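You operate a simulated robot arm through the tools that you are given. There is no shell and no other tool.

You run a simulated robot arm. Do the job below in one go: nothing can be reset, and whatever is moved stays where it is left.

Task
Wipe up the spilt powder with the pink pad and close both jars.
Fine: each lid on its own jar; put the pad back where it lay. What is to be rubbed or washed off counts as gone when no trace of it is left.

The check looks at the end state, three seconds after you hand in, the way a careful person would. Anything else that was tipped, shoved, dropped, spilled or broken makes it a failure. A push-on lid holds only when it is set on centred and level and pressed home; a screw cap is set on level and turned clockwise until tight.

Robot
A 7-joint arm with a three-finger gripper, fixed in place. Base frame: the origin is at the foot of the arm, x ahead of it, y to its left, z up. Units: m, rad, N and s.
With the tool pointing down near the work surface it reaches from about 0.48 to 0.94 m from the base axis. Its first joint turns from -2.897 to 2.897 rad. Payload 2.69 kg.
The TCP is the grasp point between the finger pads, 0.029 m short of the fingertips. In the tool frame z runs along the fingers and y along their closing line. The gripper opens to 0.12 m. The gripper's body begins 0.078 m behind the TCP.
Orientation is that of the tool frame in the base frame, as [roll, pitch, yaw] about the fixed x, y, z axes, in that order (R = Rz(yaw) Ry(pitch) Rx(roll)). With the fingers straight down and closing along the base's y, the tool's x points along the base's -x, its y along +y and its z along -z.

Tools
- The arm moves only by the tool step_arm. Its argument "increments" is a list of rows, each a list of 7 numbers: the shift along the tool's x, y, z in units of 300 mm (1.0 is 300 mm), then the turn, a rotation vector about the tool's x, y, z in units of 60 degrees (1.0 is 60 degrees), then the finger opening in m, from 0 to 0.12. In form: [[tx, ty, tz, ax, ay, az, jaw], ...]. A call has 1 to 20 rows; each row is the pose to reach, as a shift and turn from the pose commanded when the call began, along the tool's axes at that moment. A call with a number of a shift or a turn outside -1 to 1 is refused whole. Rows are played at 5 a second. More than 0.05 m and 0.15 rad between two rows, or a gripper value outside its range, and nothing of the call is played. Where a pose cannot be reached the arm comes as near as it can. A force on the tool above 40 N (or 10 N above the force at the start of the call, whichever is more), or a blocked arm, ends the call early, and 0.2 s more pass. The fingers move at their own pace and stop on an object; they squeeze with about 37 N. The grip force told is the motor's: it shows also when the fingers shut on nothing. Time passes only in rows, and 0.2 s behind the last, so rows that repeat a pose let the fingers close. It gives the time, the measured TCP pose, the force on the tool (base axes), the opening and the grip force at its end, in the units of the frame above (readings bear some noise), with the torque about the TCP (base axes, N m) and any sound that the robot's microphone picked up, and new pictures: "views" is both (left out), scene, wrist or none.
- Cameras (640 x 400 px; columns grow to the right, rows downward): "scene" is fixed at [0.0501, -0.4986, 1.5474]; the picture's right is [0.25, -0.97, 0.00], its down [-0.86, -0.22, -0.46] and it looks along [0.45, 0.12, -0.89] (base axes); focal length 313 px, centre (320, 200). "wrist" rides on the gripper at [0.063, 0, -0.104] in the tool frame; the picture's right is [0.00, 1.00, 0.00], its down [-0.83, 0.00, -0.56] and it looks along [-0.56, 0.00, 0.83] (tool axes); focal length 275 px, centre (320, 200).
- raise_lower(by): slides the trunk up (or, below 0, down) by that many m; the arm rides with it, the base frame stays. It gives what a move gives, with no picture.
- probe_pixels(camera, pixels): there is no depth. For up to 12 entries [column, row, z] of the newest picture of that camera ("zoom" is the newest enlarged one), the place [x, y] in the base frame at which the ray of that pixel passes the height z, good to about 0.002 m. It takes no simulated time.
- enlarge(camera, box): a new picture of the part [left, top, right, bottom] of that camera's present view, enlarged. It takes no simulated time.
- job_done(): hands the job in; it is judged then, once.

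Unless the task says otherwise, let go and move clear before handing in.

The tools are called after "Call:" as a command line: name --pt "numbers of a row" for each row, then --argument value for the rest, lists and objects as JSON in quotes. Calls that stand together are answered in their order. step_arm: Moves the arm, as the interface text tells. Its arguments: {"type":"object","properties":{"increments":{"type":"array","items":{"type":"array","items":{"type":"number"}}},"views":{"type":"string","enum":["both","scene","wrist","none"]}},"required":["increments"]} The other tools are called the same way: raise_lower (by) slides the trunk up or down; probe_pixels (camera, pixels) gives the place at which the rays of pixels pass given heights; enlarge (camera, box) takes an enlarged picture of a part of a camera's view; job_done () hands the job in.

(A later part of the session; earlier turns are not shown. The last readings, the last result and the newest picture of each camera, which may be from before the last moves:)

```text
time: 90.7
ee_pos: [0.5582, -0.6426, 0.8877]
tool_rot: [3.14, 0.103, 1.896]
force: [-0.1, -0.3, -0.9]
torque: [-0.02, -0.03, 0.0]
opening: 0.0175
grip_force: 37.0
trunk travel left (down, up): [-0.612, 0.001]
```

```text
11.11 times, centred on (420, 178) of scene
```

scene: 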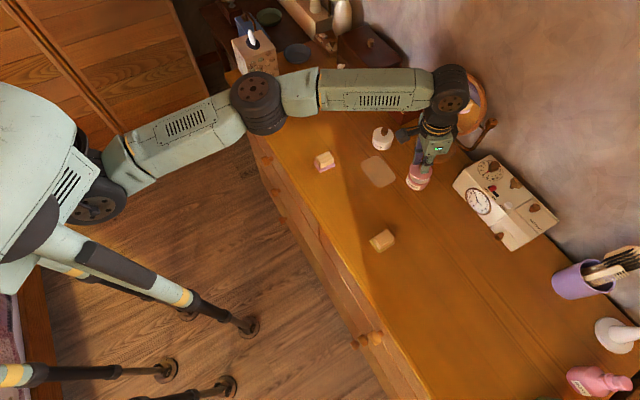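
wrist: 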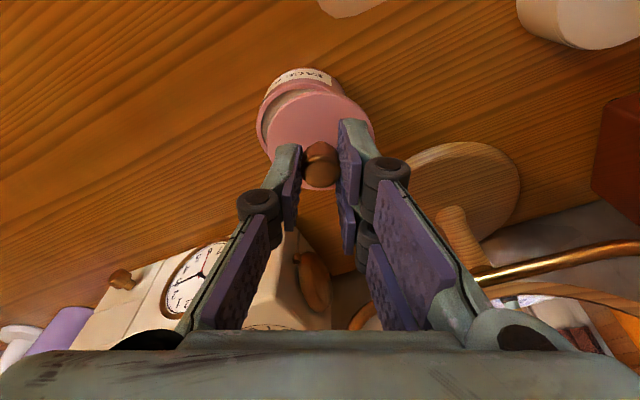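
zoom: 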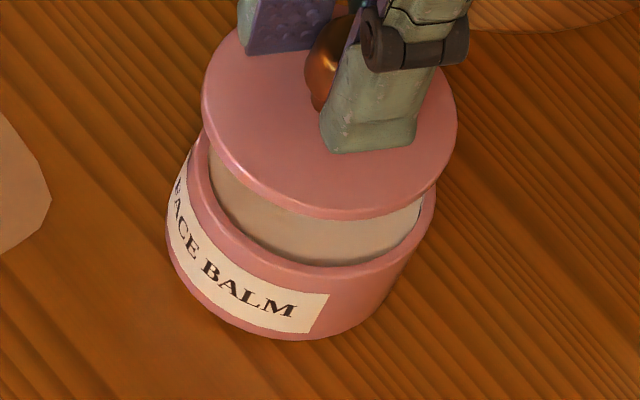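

The lid is gripped level and lifted 10 mm. Wrist and scene fits agree: it needs about 8 mm to −y and 2 mm inward. I'll shift and let it settle.

Call:
step_arm --pt "0.0035 -0.0135 -0.0003 0 0 0 0.01" --pt "0.007 -0.0267 -0.0007 0 0 0 0.01" --pt "0.007 -0.0267 -0.0007 0 0 0 0.01" --pt "0.007 -0.0267 -0.0007 0 0 0 0.01" --pt "0.007 -0.0267 -0.0007 0 0 0 0.01" --views "both"

Call:
enlarge --camera "wrist" --box '[255, 65, 385, 145]'

Call:
enlarge --camera "scene" --box '[404, 164, 436, 196]'

```text
time: 91.9
ee_pos: [0.5498, -0.6422, 0.8874]
tool_rot: [3.142, 0.106, 1.895]
force: [-0.9, 0.0, -0.4]
torque: [0.0, 0.0, -0.01]
opening: 0.0175
grip_force: 36.9
trunk travel left (down, up): [-0.612, 0.001]
```

scene: 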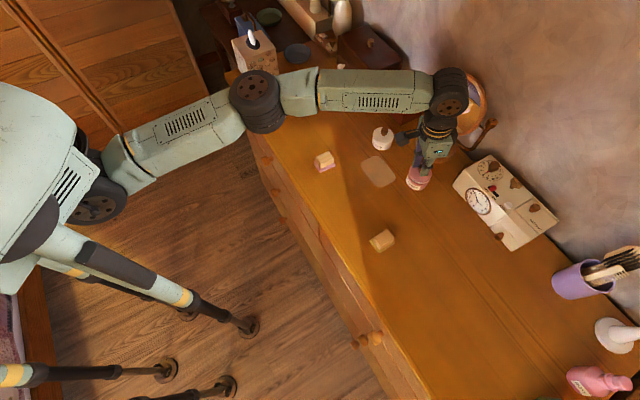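
wrist: 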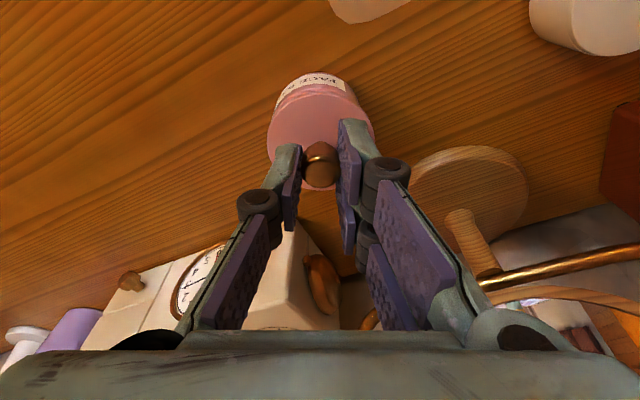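

```text
4.92 times, centred on (320, 105) of wrist
```

zoom: 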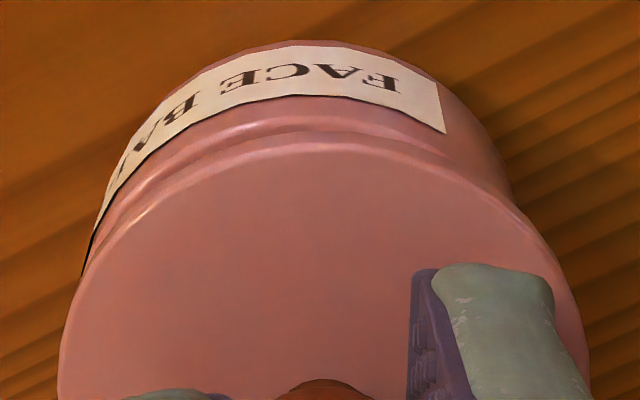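

```text
12.50 times, centred on (420, 180) of scene
```

zoom: 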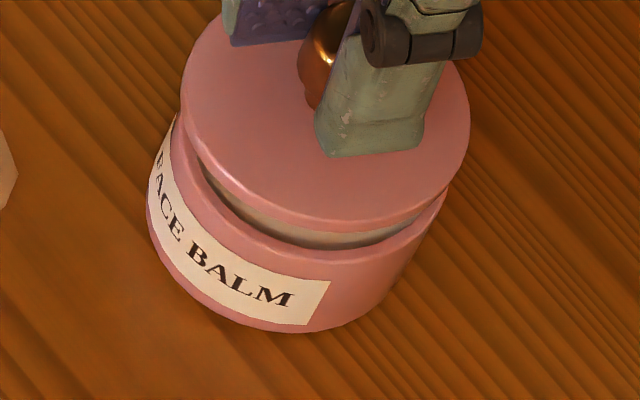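

Nearly aligned; a further ~0.8 mm to −y looks right. I'll shift that and lower to about 3 mm above the rim, settling.

Call:
step_arm --pt "0 -0.0025 0 0 0 0 0.01" --pt "0.0012 -0.0025 0.0116 0 0 0 0.01" --pt "0.0025 -0.0025 0.0232 0 0 0 0.01" --pt "0.0025 -0.0025 0.0232 0 0 0 0.01" --pt "0.0025 -0.0025 0.0232 0 0 0 0.01" --views "both"

Call:
enlarge --camera "wrist" --box '[255, 65, 385, 145]'

Call:
enlarge --camera "wrist" --box '[290, 72, 350, 112]'

Call:
enlarge --camera "scene" --box '[404, 164, 436, 196]'

```text
time: 93.1
ee_pos: [0.5494, -0.6419, 0.8801]
tool_rot: [-3.14, 0.103, 1.894]
force: [0.0, -0.1, 0.0]
torque: [-0.04, 0.01, -0.01]
opening: 0.018
grip_force: 37.0
trunk travel left (down, up): [-0.612, 0.001]
```

scene: 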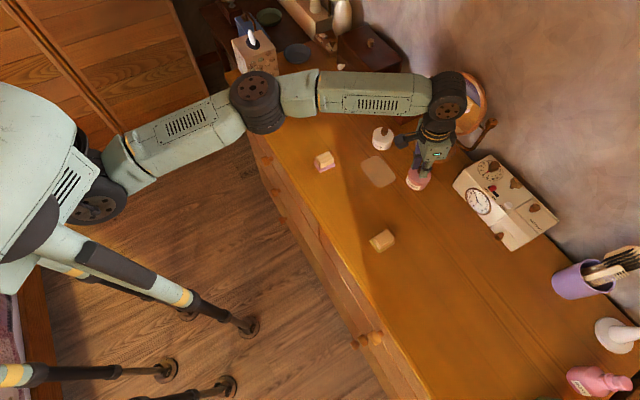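
wrist: 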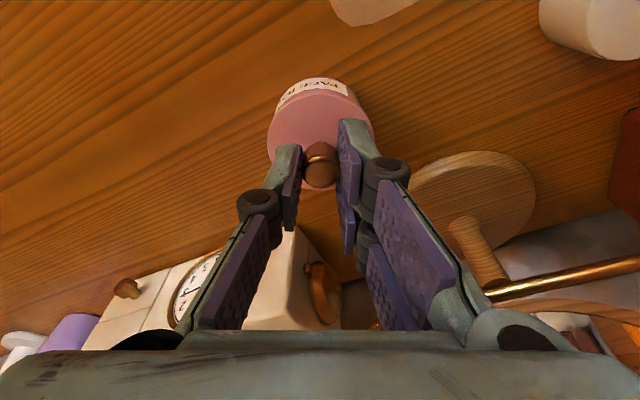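

```text
4.92 times, centred on (320, 105) of wrist
```

zoom: 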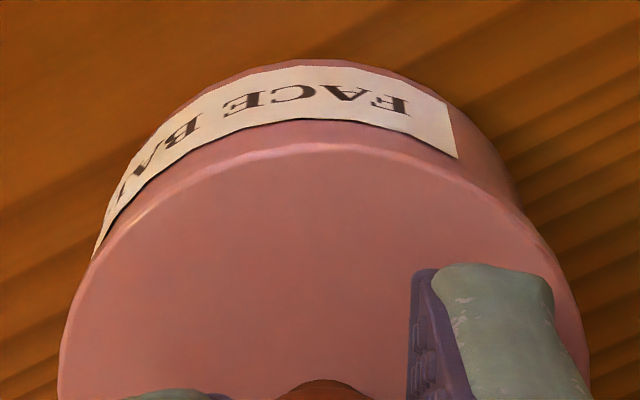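

```text
10.00 times, centred on (320, 92) of wrist
```

zoom: 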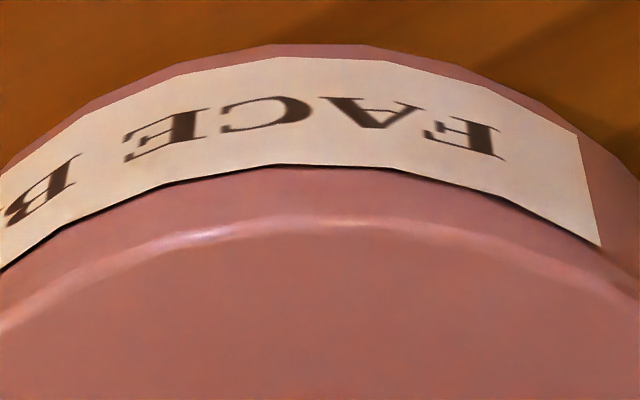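

```text
12.50 times, centred on (420, 180) of scene
```

zoom: 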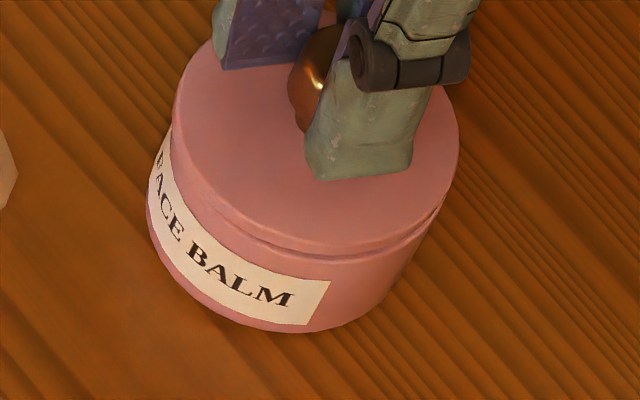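

Alignment is within about 0.5–1 mm in all views. I'll nudge 0.4 mm outward and lower to contact slowly.

Call:
step_arm --pt "-0.0013 0 0.0001 0 0 0 0.01" --pt "-0.001 0 0.003 0 0 0 0.01" --pt "-0.0007 0 0.006 0 0 0 0.01" --pt "-0.0007 0 0.006 0 0 0 0.01" --pt "-0.0007 0 0.006 0 0 0 0.01" --views "none"

Call:
step_arm --pt "0.0002 0 0.002 0 0 0 0.01" --pt "0.0004 0 0.004 0 0 0 0.01" --pt "0.0004 0 0.004 0 0 0 0.01" --pt "0.0004 0 0.004 0 0 0 0.01" --views "both"

Call:
enlarge --camera "scene" --box '[404, 164, 436, 196]'

```text
time: 94.3
ee_pos: [0.5489, -0.6425, 0.8786]
tool_rot: [-3.141, 0.106, 1.896]
force: [-0.3, -0.2, 0.5]
torque: [0.01, 0.0, -0.02]
opening: 0.0173
grip_force: 36.9
trunk travel left (down, up): [-0.612, 0.001]
```

```text
time: 95.3
ee_pos: [0.5486, -0.6424, 0.8774]
tool_rot: [-3.141, 0.105, 1.896]
force: [-0.3, 0.1, -0.5]
torque: [-0.02, -0.05, -0.02]
opening: 0.0174
grip_force: 37.3
trunk travel left (down, up): [-0.612, 0.001]
```

scene: 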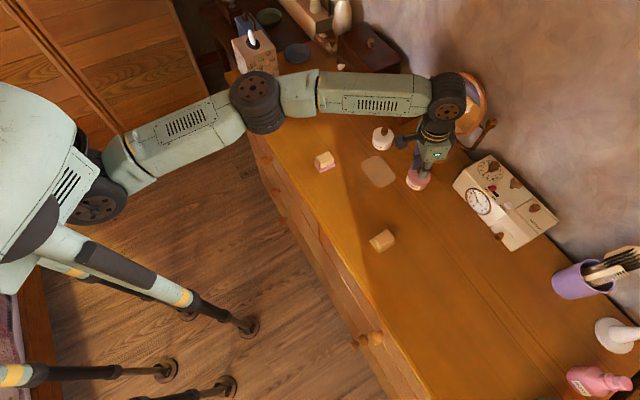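
wrist: 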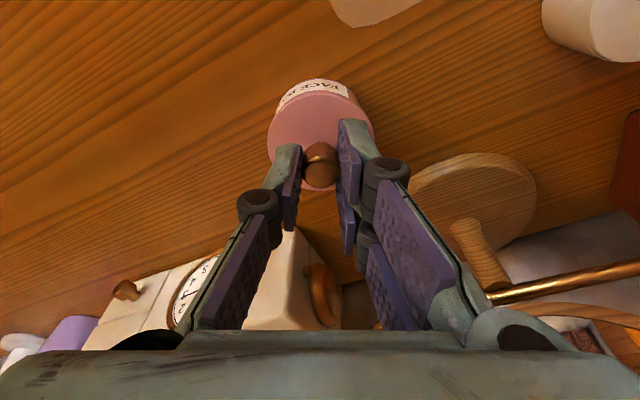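

```text
12.50 times, centred on (420, 180) of scene
```

zoom: 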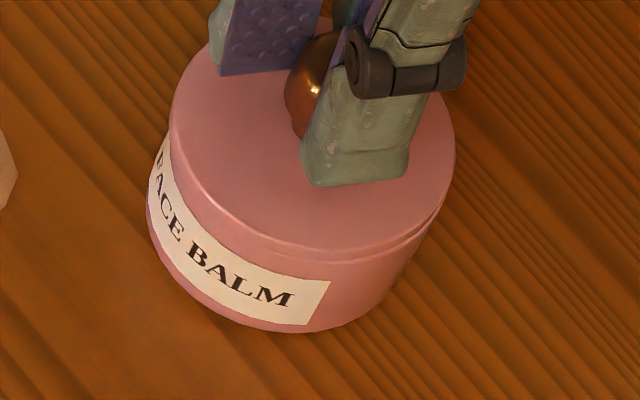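

Just short of contact. I'll zoom on the left and right points where jar and lid outlines meet to double-check the sideways centring.

Call:
enlarge --camera "wrist" --box '[260, 90, 310, 130]'

Call:
enlarge --camera "wrist" --box '[330, 90, 380, 130]'

Call:
enlarge --camera "scene" --box '[420, 170, 434, 190]'

Call:
enlarge --camera "scene" --box '[404, 166, 420, 190]'

```text
10.00 times, centred on (285, 110) of wrist
```

zoom: 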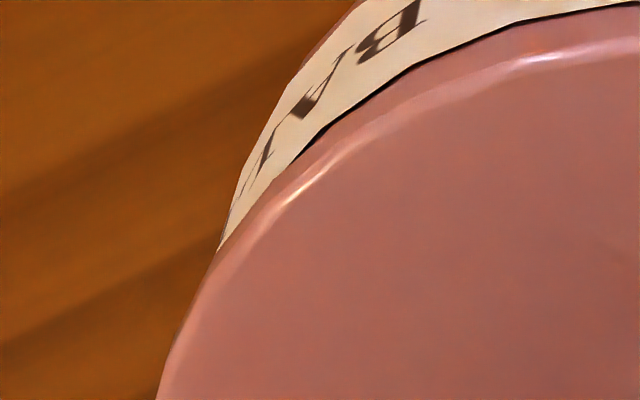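

```text
10.00 times, centred on (355, 110) of wrist
```

zoom: 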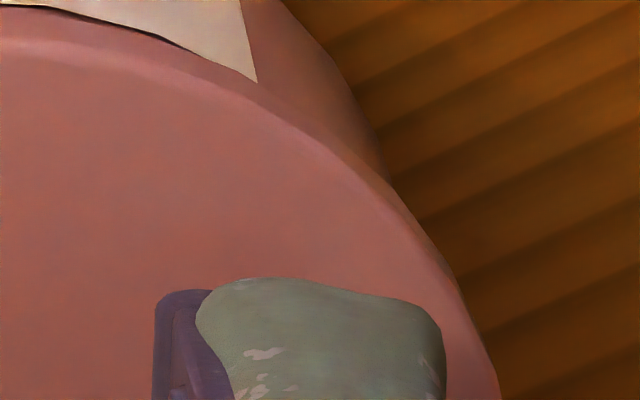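

```text
16.00 times, centred on (427, 180) of scene
```

zoom: 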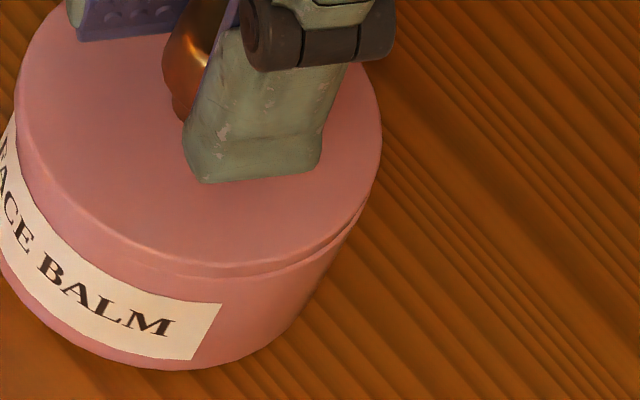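

```text
16.00 times, centred on (412, 178) of scene
```

zoom: 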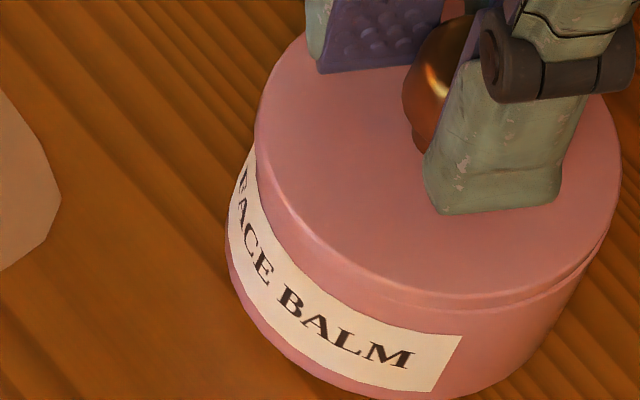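

The jar axis is about 0.5 mm to −y and slightly outward of the lid. I'll apply that tiny correction and then press gradually.

Call:
step_arm --pt "-0.0017 -0.0017 0.0002 0 0 0 0.01" --pt "-0.0015 -0.0017 0.002 0 0 0 0.01" --pt "-0.0013 -0.0017 0.004 0 0 0 0.01" --pt "-0.0013 -0.0017 0.004 0 0 0 0.01" --views "none"

Call:
step_arm --pt "0.0002 0 0.002 0 0 0 0.01" --pt "0.0004 0 0.004 0 0 0 0.01" --pt "0.0004 0 0.004 0 0 0 0.01" --pt "0.0004 0 0.004 0 0 0 0.01" --views "none"

```text
time: 96.3
ee_pos: [0.5479, -0.6436, 0.8779]
tool_rot: [3.141, 0.105, 1.896]
force: [-0.7, 0.4, 0.7]
torque: [0.01, 0.04, -0.01]
opening: 0.0177
grip_force: 36.9
trunk travel left (down, up): [-0.612, 0.001]
```

```text
time: 97.3
ee_pos: [0.5487, -0.6436, 0.8785]
tool_rot: [-3.141, 0.108, 1.896]
force: [1.0, -1.0, 7.2]
torque: [0.0, 0.08, 0.02]
opening: 0.0175
grip_force: 36.8
trunk travel left (down, up): [-0.612, 0.001]
```

Contact at 7 N with the reaction fairly central. I'll press on in steps.

Call:
step_arm --pt "0.0002 0 0.002 0 0 0 0.01" --pt "0.0004 0 0.004 0 0 0 0.01" --pt "0.0006 0 0.006 0 0 0 0.01" --pt "0.0006 0 0.006 0 0 0 0.01" --pt "0.0006 0 0.006 0 0 0 0.01" --views "none"

Call:
step_arm --pt "0.0002 0 0.002 0 0 0 0.01" --pt "0.0004 0 0.004 0 0 0 0.01" --pt "0.0004 0 0.004 0 0 0 0.01" --pt "0.0004 0 0.004 0 0 0 0.01" --views "both"

Call:
enlarge --camera "scene" --box '[404, 164, 436, 196]'

Call:
enlarge --camera "wrist" --box '[255, 65, 385, 145]'

```text
time: 98.5
ee_pos: [0.5477, -0.6434, 0.8773]
tool_rot: [-3.141, 0.108, 1.895]
force: [3.2, -1.8, 20.7]
torque: [0.02, -0.04, 0.01]
opening: 0.0175
grip_force: 37.1
trunk travel left (down, up): [-0.612, 0.001]
```

```text
time: 99.5
ee_pos: [0.5469, -0.6432, 0.8773]
tool_rot: [3.139, 0.107, 1.896]
force: [1.8, 1.4, 27.1]
torque: [0.19, 0.04, 0.03]
opening: 0.0175
grip_force: 37.4
trunk travel left (down, up): [-0.612, 0.001]
```

scene: 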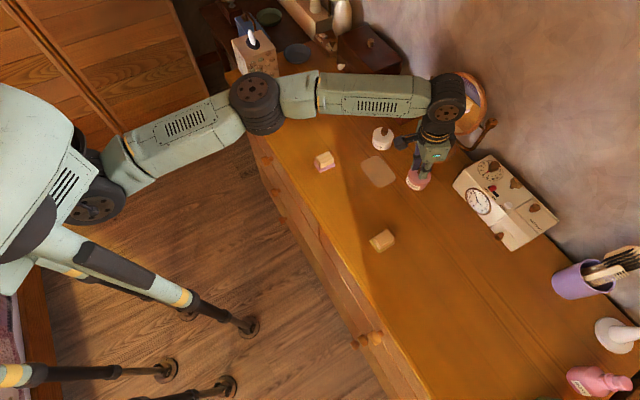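
wrist: 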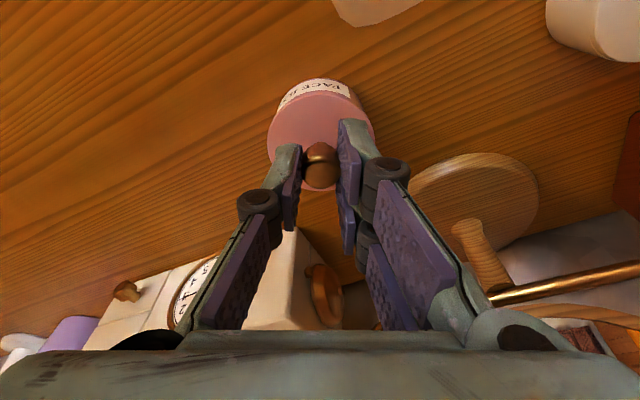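

```text
12.50 times, centred on (420, 180) of scene
```

zoom: 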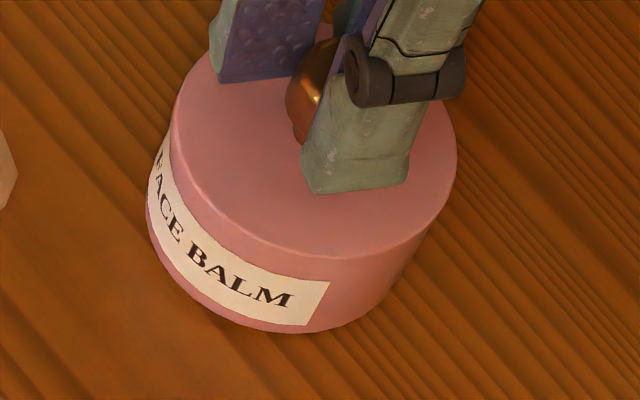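

```text
4.92 times, centred on (320, 105) of wrist
```

zoom: 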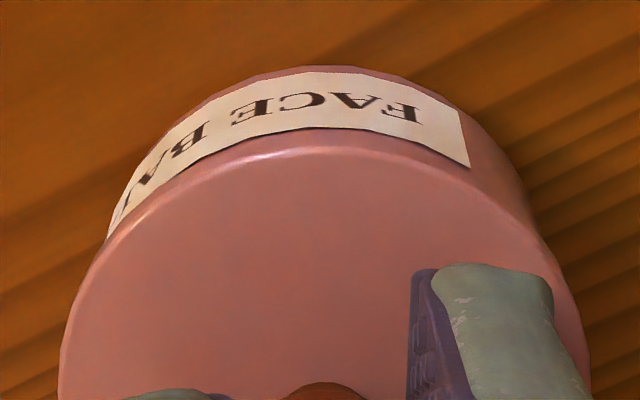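

The height (TCP 0.877) equals where the lid sat on the rim, so its underside plug is still on the rim, and the reaction point lies inward, meaning the lid must go outward. I'll ease to a light press and step outward, watching for it to drop in.

Call:
step_arm --pt "-0.0008 0 -0.007 0 0 0 0.01" --pt "-0.0015 0 -0.0139 0 0 0 0.01" --pt "-0.0032 0 -0.0137 0 0 0 0.01" --pt "-0.0032 0 -0.0137 0 0 0 0.01" --pt "-0.0032 0 -0.0137 0 0 0 0.01" --views "none"

Call:
step_arm --pt "-0.0017 0 0.0002 0 0 0 0.01" --pt "-0.0017 0 0.0002 0 0 0 0.01" --pt "-0.0017 0 0.0002 0 0 0 0.01" --views "none"

```text
time: 100.7
ee_pos: [0.5473, -0.6442, 0.8772]
tool_rot: [3.14, 0.105, 1.894]
force: [-2.9, 1.1, 4.7]
torque: [0.05, 0.14, 0.02]
opening: 0.0175
grip_force: 37.0
trunk travel left (down, up): [-0.612, 0.001]
```

```text
time: 101.5
ee_pos: [0.549, -0.6434, 0.8773]
tool_rot: [3.141, 0.104, 1.895]
force: [-1.5, 0.7, 1.0]
torque: [0.04, 0.06, 0.0]
opening: 0.0176
grip_force: 37.2
trunk travel left (down, up): [-0.612, 0.001]
```

The vertical force fell from 4.7 to 1 N after the outward step, a hint the plug is finding the mouth. I'll lower another 1.2 mm and read.

Call:
step_arm --pt "0.0002 0 0.002 0 0 0 0.01" --pt "0.0004 0 0.004 0 0 0 0.01" --pt "0.0004 0 0.004 0 0 0 0.01" --pt "0.0004 0 0.004 0 0 0 0.01" --views "both"

Call:
enlarge --camera "scene" --box '[404, 164, 436, 196]'

Call:
enlarge --camera "wrist" --box '[255, 65, 385, 145]'

```text
time: 102.5
ee_pos: [0.5492, -0.6449, 0.8771]
tool_rot: [-3.141, 0.106, 1.896]
force: [1.0, -0.5, 6.0]
torque: [-0.06, 0.1, 0.01]
opening: 0.0175
grip_force: 37.2
trunk travel left (down, up): [-0.612, 0.001]
```

scene: 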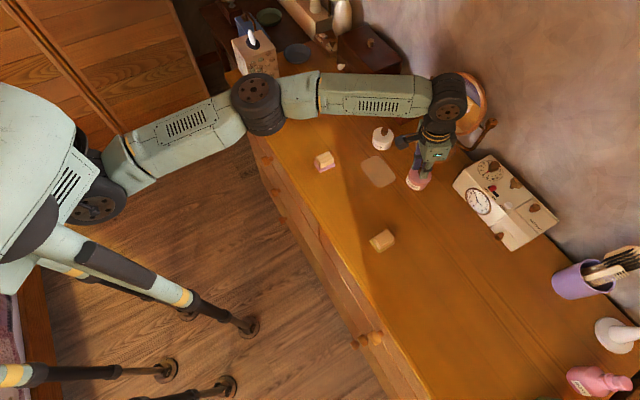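
wrist: 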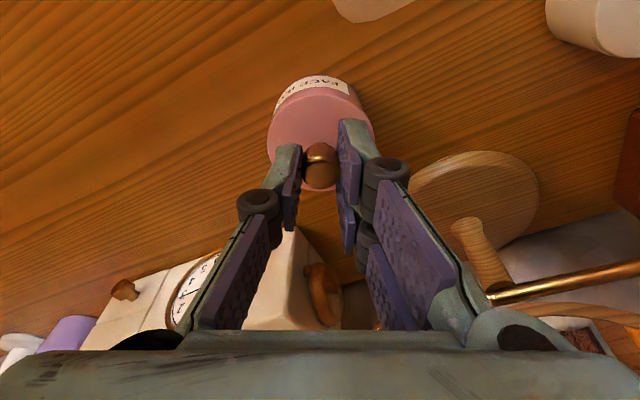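

```text
12.50 times, centred on (420, 180) of scene
```

zoom: 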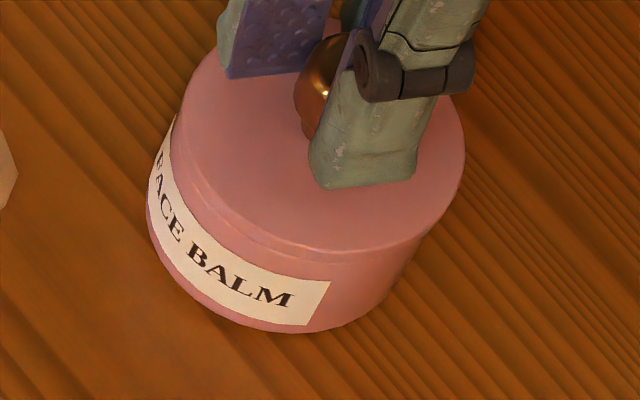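

```text
4.92 times, centred on (320, 105) of wrist
```

zoom: 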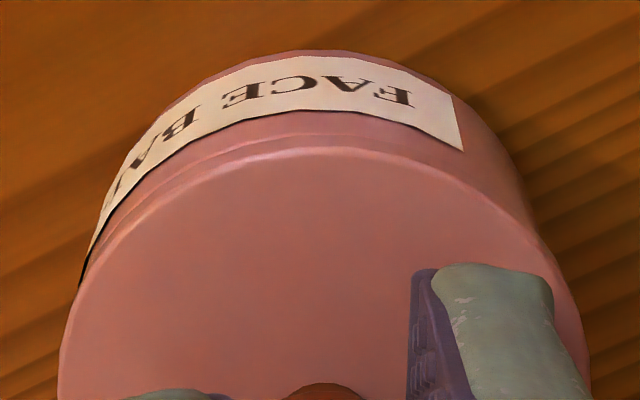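

The lid is now slightly too far outward; under load the arm flexes inward. I'll do a small spiral search around the estimated centre with a light press so the plug can drop into the mouth.

Call:
step_arm --pt "0.0022 0 0 0 0 0 0.01" --pt "0.0043 0 0 0 0 0 0.01" --pt "0.006 0 0 0 0 0 0.01" --pt "0.0055 0.0012 0 0 0 0 0.01" --pt "0.0043 0.0017 0 0 0 0 0.01" --pt "0.0031 0.0012 0 0 0 0 0.01" --pt "0.0026 0 0 0 0 0 0.01" --pt "0.0031 -0.0012 0 0 0 0 0.01" --pt "0.0043 -0.0017 0 0 0 0 0.01" --pt "0.0055 -0.0012 0 0 0 0 0.01" --pt "0.0043 0 0 0 0 0 0.01" --pt "0.0043 0 0 0 0 0 0.01" --views "none"

```text
time: 105.1
ee_pos: [0.5494, -0.6439, 0.8763]
tool_rot: [3.141, 0.106, 1.896]
force: [0.4, 1.9, 9.8]
torque: [0.08, 0.07, 0.0]
opening: 0.0179
grip_force: 37.1
trunk travel left (down, up): [-0.612, 0.001]
```

No drop yet. I'll take a fresh close look at the present state to refine the estimate against the known rim position.

Call:
step_arm --pt "0 0 0 0 0 0 0.01" --views "both"

Call:
enlarge --camera "scene" --box '[404, 164, 436, 196]'

Call:
enlarge --camera "scene" --box '[412, 176, 432, 192]'

Call:
enlarge --camera "wrist" --box '[255, 65, 385, 145]'

```text
time: 105.5
ee_pos: [0.5467, -0.6432, 0.877]
tool_rot: [3.141, 0.107, 1.897]
force: [-0.2, 0.8, 11.2]
torque: [0.04, 0.09, 0.03]
opening: 0.0176
grip_force: 37.5
trunk travel left (down, up): [-0.612, 0.001]
```

scene: 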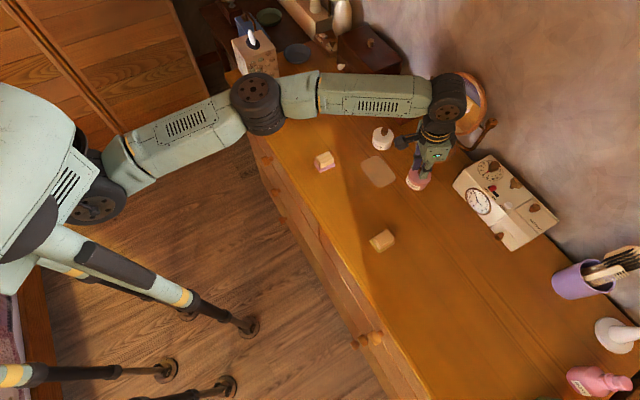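
wrist: 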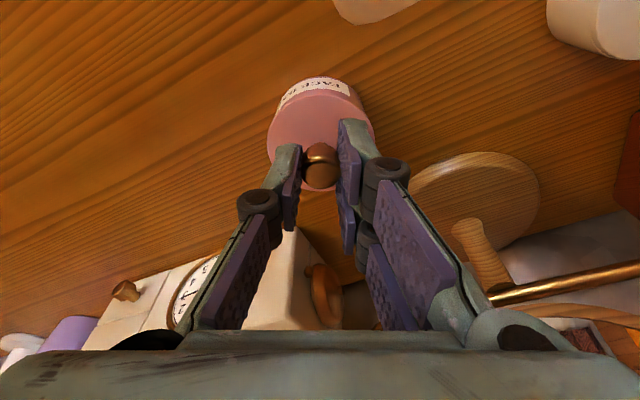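

```text
12.50 times, centred on (420, 180) of scene
```

zoom: 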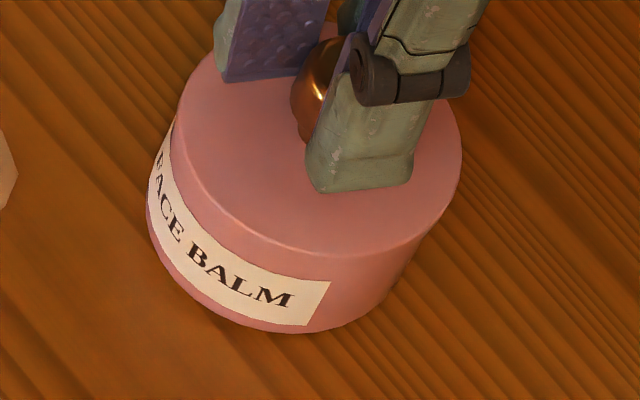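

```text
16.00 times, centred on (422, 184) of scene
```

zoom: 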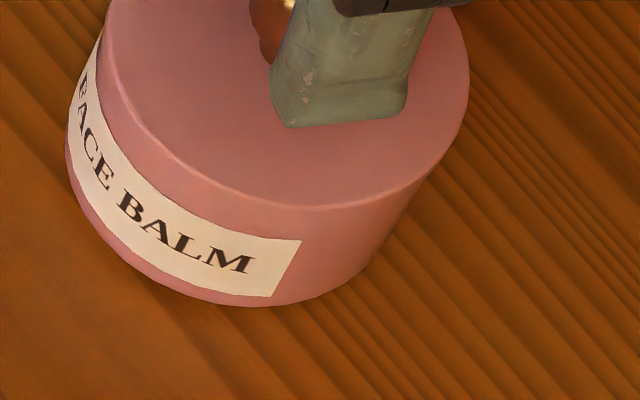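

```text
4.92 times, centred on (320, 105) of wrist
```

zoom: 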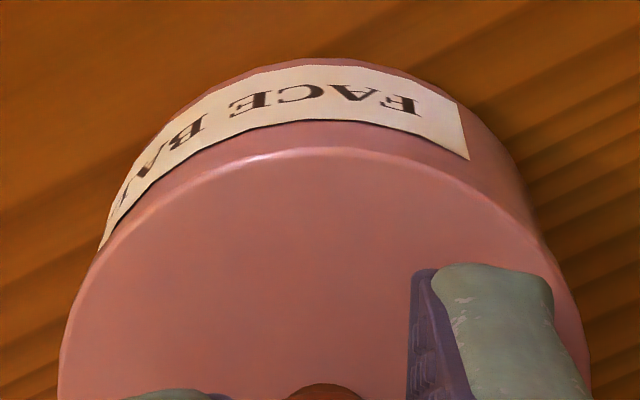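

The seam between lid and jar has disappeared in the scene zoom, so this position looks right. I'll press firmly here and then relax within one call, listening for the snap.

Call:
step_arm --pt "0.0003 0 0.003 0 0 0 0.01" --pt "0.0006 0 0.006 0 0 0 0.01" --pt "0.0009 0 0.009 0 0 0 0.01" --pt "0.0012 0 0.012 0 0 0 0.01" --pt "0.0012 0 0.012 0 0 0 0.01" --pt "0.0012 0 0.012 0 0 0 0.01" --views "none"

Call:
step_arm --pt "-0.0003 0 -0.003 0 0 0 0.01" --pt "-0.0006 0 -0.006 0 0 0 0.01" --pt "-0.0009 0 -0.009 0 0 0 0.01" --pt "-0.0012 0 -0.012 0 0 0 0.01" --pt "-0.0012 0 -0.012 0 0 0 0.01" --views "none"

```text
time: 106.9
ee_pos: [0.5483, -0.6438, 0.8768]
tool_rot: [3.141, 0.109, 1.894]
force: [4.3, -5.4, 30.8]
torque: [-0.08, -0.01, -0.01]
opening: 0.0175
grip_force: 37.2
trunk travel left (down, up): [-0.612, 0.001]
```

```text
time: 108.1
ee_pos: [0.5474, -0.6429, 0.8751]
tool_rot: [3.141, 0.106, 1.895]
force: [-2.7, 3.6, 15.6]
torque: [0.08, 0.17, -0.01]
opening: 0.0174
grip_force: 37.4
trunk travel left (down, up): [-0.612, 0.001]
```

No snap while pressing here. I'll probe systematically: lift, shift by 1 mm in each direction, and set down lightly at the same height to find where the lid sinks lowest (lowest force).

Call:
step_arm --pt "-0.001 0 -0.01 0 0 0 0.01" --pt "-0.0018 0 -0.0167 0 0 0 0.01" --pt "-0.0018 0 -0.0167 0 0 0 0.01" --pt "-0.0007 0 -0.0067 0 0 0 0.01" --pt "-0.0007 0 -0.0067 0 0 0 0.01" --pt "-0.0007 0 -0.0067 0 0 0 0.01" --pt "-0.0007 0 -0.0067 0 0 0 0.01" --views "none"

Call:
step_arm --pt "-0.0011 0 -0.01 0 0 0 0.01" --pt "-0.0044 0 -0.0096 0 0 0 0.01" --pt "-0.0044 0 -0.0096 0 0 0 0.01" --pt "-0.0033 0 0.0004 0 0 0 0.01" --pt "-0.0033 0 0.0004 0 0 0 0.01" --pt "-0.0033 0 0.0004 0 0 0 0.01" --pt "-0.0033 0 0.0004 0 0 0 0.01" --views "none"

Call:
step_arm --pt "-0.0011 0 -0.01 0 0 0 0.01" --pt "-0.0044 0 -0.0096 0 0 0 0.01" --pt "-0.0044 0 -0.0096 0 0 0 0.01" --pt "-0.0033 0 0.0004 0 0 0 0.01" --pt "-0.0033 0 0.0004 0 0 0 0.01" --pt "-0.0033 0 0.0004 0 0 0 0.01" --pt "-0.0033 0 0.0004 0 0 0 0.01" --views "none"

```text
time: 109.7
ee_pos: [0.5488, -0.6445, 0.8781]
tool_rot: [-3.141, 0.105, 1.894]
force: [1.1, -0.8, 0.0]
torque: [-0.01, 0.01, -0.02]
opening: 0.0176
grip_force: 36.5
trunk travel left (down, up): [-0.612, 0.001]
```

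```text
time: 111.3
ee_pos: [0.5489, -0.6445, 0.8784]
tool_rot: [-3.141, 0.106, 1.895]
force: [0.7, 0.8, -0.9]
torque: [-0.02, -0.02, 0.03]
opening: 0.0176
grip_force: 37.0
trunk travel left (down, up): [-0.612, 0.001]
```

```text
time: 112.9
ee_pos: [0.5493, -0.6464, 0.8771]
tool_rot: [-3.142, 0.104, 1.894]
force: [0.4, 0.0, -0.7]
torque: [0.01, -0.02, 0.02]
opening: 0.0175
grip_force: 37.4
trunk travel left (down, up): [-0.612, 0.001]
```

No contact at that height anywhere; I'll probe 2 mm lower, starting here (2 mm outward), then 1 mm outward, then centre, then inward.

Call:
step_arm --pt "0.0007 0 0.0067 0 0 0 0.01" --pt "0.0007 0 0.0067 0 0 0 0.01" --pt "0.0007 0 0.0067 0 0 0 0.01" --pt "0.0007 0 0.0067 0 0 0 0.01" --views "none"

Call:
step_arm --pt "-0.0011 0 -0.01 0 0 0 0.01" --pt "0.0022 0 -0.0104 0 0 0 0.01" --pt "0.0022 0 -0.0104 0 0 0 0.01" --pt "0.0033 0 -0.0004 0 0 0 0.01" --pt "0.0033 0 -0.0004 0 0 0 0.01" --pt "0.0033 0 -0.0004 0 0 0 0.01" --pt "0.0033 0 -0.0004 0 0 0 0.01" --views "none"

Call:
step_arm --pt "-0.0011 0 -0.01 0 0 0 0.01" --pt "0.0022 0 -0.0104 0 0 0 0.01" --pt "0.0022 0 -0.0104 0 0 0 0.01" --pt "0.0033 0 -0.0004 0 0 0 0.01" --pt "0.0033 0 -0.0004 0 0 0 0.01" --pt "0.0033 0 -0.0004 0 0 0 0.01" --pt "0.0033 0 -0.0004 0 0 0 0.01" --views "none"

Call:
step_arm --pt "-0.0011 0 -0.01 0 0 0 0.01" --pt "0.0022 0 -0.0104 0 0 0 0.01" --pt "0.0022 0 -0.0104 0 0 0 0.01" --pt "0.0033 0 -0.0004 0 0 0 0.01" --pt "0.0033 0 -0.0004 0 0 0 0.01" --pt "0.0033 0 -0.0004 0 0 0 0.01" --pt "0.0033 0 -0.0004 0 0 0 0.01" --views "none"

```text
time: 113.9
ee_pos: [0.5499, -0.6452, 0.8759]
tool_rot: [3.141, 0.106, 1.897]
force: [0.9, -2.7, 5.7]
torque: [-0.03, 0.15, 0.04]
opening: 0.0175
grip_force: 36.9
trunk travel left (down, up): [-0.612, 0.001]
```

```text
time: 115.5
ee_pos: [0.5478, -0.6449, 0.8774]
tool_rot: [3.141, 0.107, 1.895]
force: [0.9, -0.4, 3.5]
torque: [-0.01, 0.07, 0.0]
opening: 0.0175
grip_force: 37.4
trunk travel left (down, up): [-0.612, 0.001]
```

```text
time: 117.1
ee_pos: [0.5496, -0.6446, 0.8767]
tool_rot: [-3.141, 0.103, 1.895]
force: [1.0, 0.7, 2.7]
torque: [-0.02, 0.04, 0.02]
opening: 0.0173
grip_force: 37.0
trunk travel left (down, up): [-0.612, 0.001]
```

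```text
time: 118.7
ee_pos: [0.5481, -0.6432, 0.8766]
tool_rot: [-3.141, 0.105, 1.896]
force: [0.4, -0.7, 5.2]
torque: [-0.02, 0.09, 0.02]
opening: 0.0176
grip_force: 36.8
trunk travel left (down, up): [-0.612, 0.001]
```

The force dips at the centre position (2.7 N vs 5+ at ±1–2 mm), so the in/out direction is right. Torque says −y side touches, so next I'll scan along y: +1, +2 and −1 mm.

Call:
step_arm --pt "-0.0011 0 -0.01 0 0 0 0.01" --pt "-0.0044 0.0033 -0.0096 0 0 0 0.01" --pt "-0.0044 0.0033 -0.0096 0 0 0 0.01" --pt "-0.0033 0.0033 0.0004 0 0 0 0.01" --pt "-0.0033 0.0033 0.0004 0 0 0 0.01" --pt "-0.0033 0.0033 0.0004 0 0 0 0.01" --pt "-0.0033 0.0033 0.0004 0 0 0 0.01" --views "none"

Call:
step_arm --pt "-0.0011 0 -0.01 0 0 0 0.01" --pt "-0.0011 0.0033 -0.01 0 0 0 0.01" --pt "-0.0011 0.0033 -0.01 0 0 0 0.01" --pt "0 0.0033 0 0 0 0 0.01" --pt "0 0.0033 0 0 0 0 0.01" --pt "0 0.0033 0 0 0 0 0.01" --pt "0 0.0033 0 0 0 0 0.01" --views "none"

Call:
step_arm --pt "-0.0011 0 -0.01 0 0 0 0.01" --pt "-0.0011 -0.01 -0.01 0 0 0 0.01" --pt "-0.0011 -0.01 -0.01 0 0 0 0.01" --pt "0 -0.01 0 0 0 0 0.01" --pt "0 -0.01 0 0 0 0 0.01" --pt "0 -0.01 0 0 0 0 0.01" --pt "0 -0.01 0 0 0 0 0.01" --views "none"

```text
time: 120.3
ee_pos: [0.5501, -0.6437, 0.8763]
tool_rot: [-3.141, 0.108, 1.894]
force: [0.5, -1.9, 5.7]
torque: [0.02, 0.14, 0.01]
opening: 0.0175
grip_force: 37.0
trunk travel left (down, up): [-0.612, 0.001]
```

```text
time: 121.9
ee_pos: [0.5497, -0.6439, 0.8759]
tool_rot: [-3.142, 0.107, 1.897]
force: [2.1, 0.1, 7.0]
torque: [0.04, 0.11, 0.0]
opening: 0.0175
grip_force: 37.5
trunk travel left (down, up): [-0.612, 0.001]
```

```text
time: 123.5
ee_pos: [0.5477, -0.6444, 0.877]
tool_rot: [3.141, 0.105, 1.896]
force: [0.4, -0.6, 6.9]
torque: [0.01, 0.12, -0.01]
opening: 0.0173
grip_force: 36.9
trunk travel left (down, up): [-0.612, 0.001]
```

The lowest force is at the original centre in both directions. I'll return there, confirm, and look.

Call:
step_arm --pt "-0.0011 0 -0.01 0 0 0 0.01" --pt "-0.0011 0.0033 -0.01 0 0 0 0.01" --pt "-0.0011 0.0033 -0.01 0 0 0 0.01" --pt "0 0.0033 0 0 0 0 0.01" --pt "0 0.0033 0 0 0 0 0.01" --pt "0 0.0033 0 0 0 0 0.01" --pt "0 0.0033 0 0 0 0 0.01" --views "both"

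Call:
enlarge --camera "scene" --box '[404, 164, 436, 196]'

Call:
enlarge --camera "wrist" --box '[255, 65, 385, 145]'

```text
time: 125.1
ee_pos: [0.5482, -0.6435, 0.8765]
tool_rot: [-3.141, 0.106, 1.895]
force: [0.4, -0.8, 5.7]
torque: [0.03, 0.09, 0.0]
opening: 0.0175
grip_force: 37.2
trunk travel left (down, up): [-0.612, 0.001]
```

scene: 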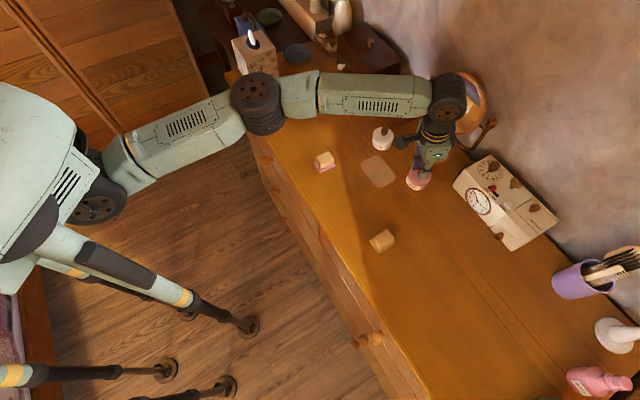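
wrist: 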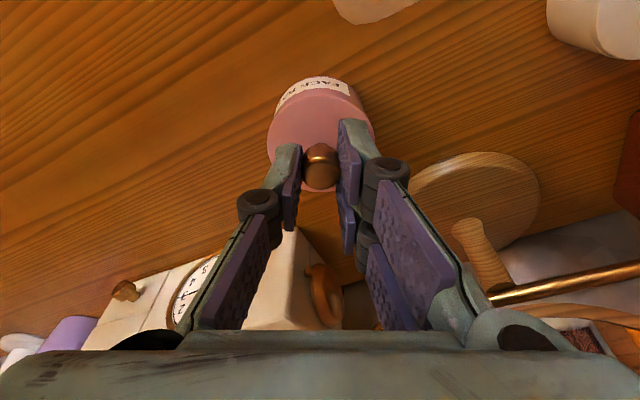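

```text
12.50 times, centred on (420, 180) of scene
```

zoom: 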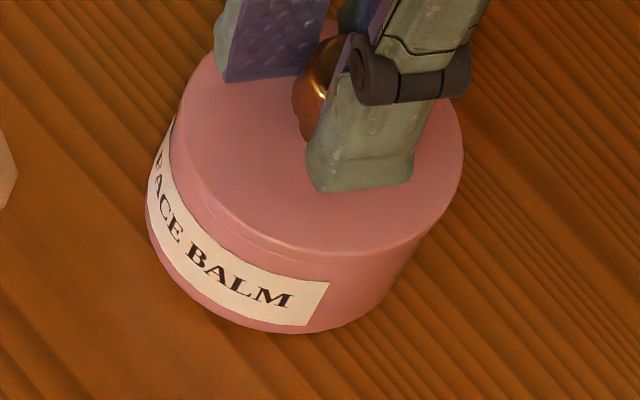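

```text
4.92 times, centred on (320, 105) of wrist
```

zoom: 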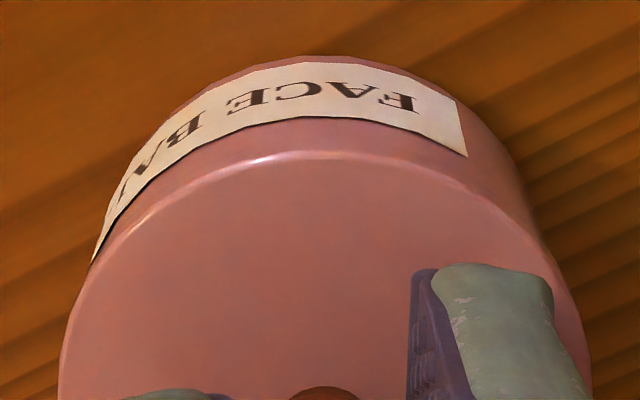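

Readings there vary by ±2 N, so the light scan isn't decisive. Since the white lid snapped only while a firm press was being relaxed, I'll do press-and-relax tests at small offsets, listening for a snap, starting 0.8 mm toward +y.

Call:
step_arm --pt "-0.0006 0 -0.006 0 0 0 0.01" --pt "-0.0006 0.0027 -0.006 0 0 0 0.01" --pt "0 0.0027 0 0 0 0 0.01" --pt "0.0004 0.0027 0.004 0 0 0 0.01" --pt "0.0008 0.0027 0.008 0 0 0 0.01" --pt "0.0012 0.0027 0.012 0 0 0 0.01" --pt "0.0012 0.0027 0.012 0 0 0 0.01" --pt "0.0012 0.0027 0.012 0 0 0 0.01" --pt "0.0008 0.0027 0.008 0 0 0 0.01" --pt "0.0004 0.0027 0.004 0 0 0 0.01" --pt "0 0.0027 0 0 0 0 0.01" --views "none"

Call:
step_arm --pt "-0.0006 0 -0.006 0 0 0 0.01" --pt "0.0017 0 -0.006 0 0 0 0.01" --pt "0.0023 0 0 0 0 0 0.01" --pt "0.0027 0 0.004 0 0 0 0.01" --pt "0.0031 0 0.008 0 0 0 0.01" --pt "0.0035 0 0.012 0 0 0 0.01" --pt "0.0035 0 0.012 0 0 0 0.01" --pt "0.0035 0 0.012 0 0 0 0.01" --pt "0.0031 0 0.008 0 0 0 0.01" --pt "0.0027 0 0.004 0 0 0 0.01" --pt "0.0023 0 0 0 0 0 0.01" --views "none"

```text
time: 127.5
ee_pos: [0.5496, -0.6428, 0.8765]
tool_rot: [-3.141, 0.102, 1.895]
force: [2.6, -1.4, 14.5]
torque: [-0.08, 0.09, 0.01]
opening: 0.0174
grip_force: 36.8
trunk travel left (down, up): [-0.612, 0.001]
```

```text
time: 129.9
ee_pos: [0.5489, -0.6416, 0.8756]
tool_rot: [-3.141, 0.105, 1.895]
force: [0.2, -2.6, 14.6]
torque: [-0.12, 0.08, 0.01]
opening: 0.0174
grip_force: 37.0
trunk travel left (down, up): [-0.612, 0.001]
```

No snap yet. I'll look at the lid and jar relation here before trying the other side.

Call:
step_arm --pt "-0.0022 0 -0.02 0 0 0 0.01" --pt "-0.0034 0 -0.032 0 0 0 0.01" --pt "-0.0034 0 -0.032 0 0 0 0.01" --pt "-0.0034 0 -0.032 0 0 0 0.01" --pt "-0.0034 0 -0.032 0 0 0 0.01" --views "both"

Call:
enlarge --camera "scene" --box '[404, 164, 436, 196]'

Call:
enlarge --camera "wrist" --box '[255, 60, 385, 140]'

Call:
enlarge --camera "wrist" --box '[290, 70, 350, 110]'

```text
time: 131.1
ee_pos: [0.5494, -0.6416, 0.8846]
tool_rot: [-3.141, 0.104, 1.895]
force: [0.1, -0.8, -0.6]
torque: [0.0, 0.01, 0.0]
opening: 0.0176
grip_force: 37.0
trunk travel left (down, up): [-0.612, 0.001]
```

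scene: 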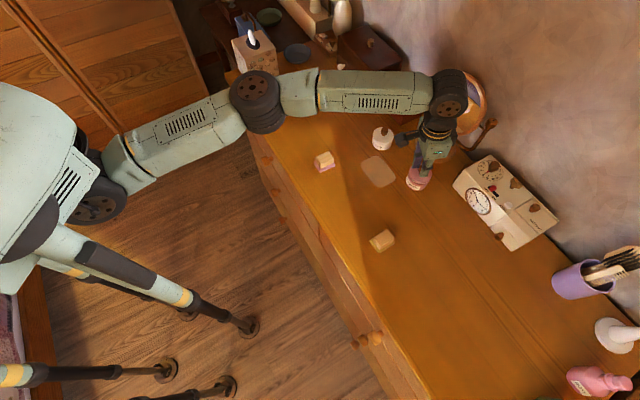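
wrist: 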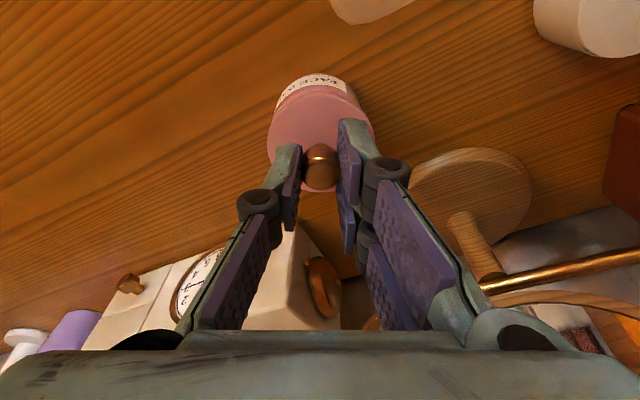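

```text
12.50 times, centred on (420, 180) of scene
```

zoom: 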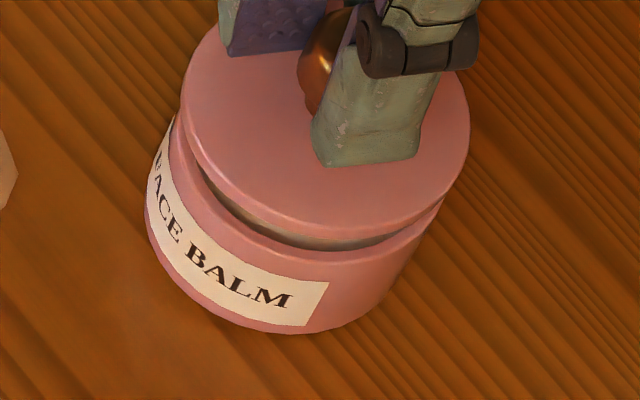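

```text
4.92 times, centred on (320, 100) of wrist
```

zoom: 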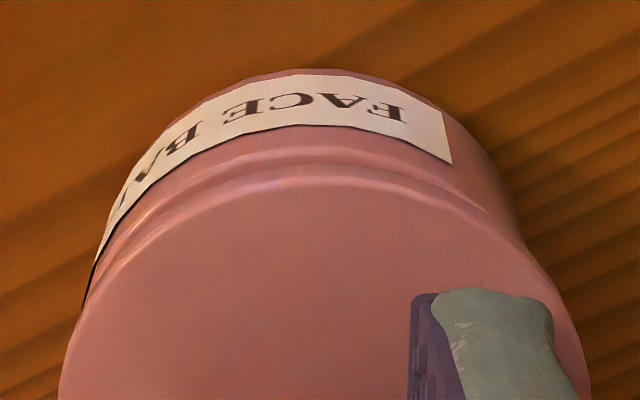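

```text
10.00 times, centred on (320, 90) of wrist
```

zoom: 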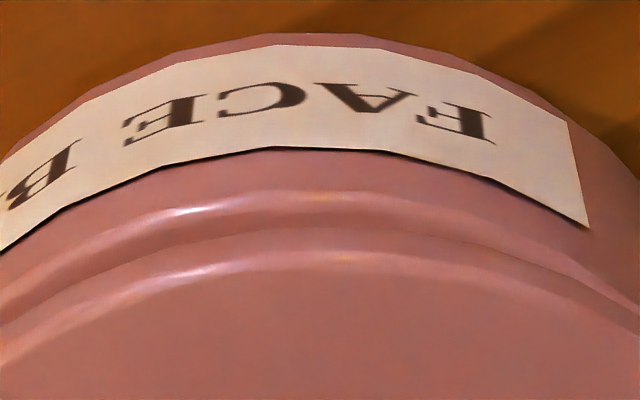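

Alignment is within about 0.5 mm now; through the knob grip the force saturates near 32 N because the knob slips, so a fingertip press on the plate is better. I'll set the lid down lightly here, then open the fingers in small increments to see that it stays put.

Call:
step_arm --pt "0.0 -0.0013 0 0 0 0 0.01" --pt "0.0012 -0.0013 0.011 0 0 0 0.01" --pt "0.0024 -0.0013 0.022 0 0 0 0.01" --pt "0.003 -0.0013 0.028 0 0 0 0.01" --pt "0.003 -0.0013 0.028 0 0 0 0.01" --pt "0.003 -0.0013 0.028 0 0 0 0.01" --pt "0.003 -0.0013 0.028 0 0 0 0.01" --views "none"

```text
time: 132.7
ee_pos: [0.5488, -0.6422, 0.8766]
tool_rot: [-3.142, 0.105, 1.896]
force: [0.2, 0.7, 0.3]
torque: [0.0, 0.0, -0.03]
opening: 0.0176
grip_force: 37.0
trunk travel left (down, up): [-0.612, 0.001]
```

Call:
step_arm --pt "0.0001 0 0.0015 0 0 0 0.01" --pt "0.0003 0 0.003 0 0 0 0.01" --pt "0.0003 0 0.003 0 0 0 0.01" --pt "0.0003 0 0.003 0 0 0 0.01" --views "none"

```text
time: 133.7
ee_pos: [0.5483, -0.6429, 0.8762]
tool_rot: [3.141, 0.105, 1.895]
force: [0.3, -0.2, 3.2]
torque: [-0.06, 0.07, 0.04]
opening: 0.0176
grip_force: 37.0
trunk travel left (down, up): [-0.612, 0.001]
```

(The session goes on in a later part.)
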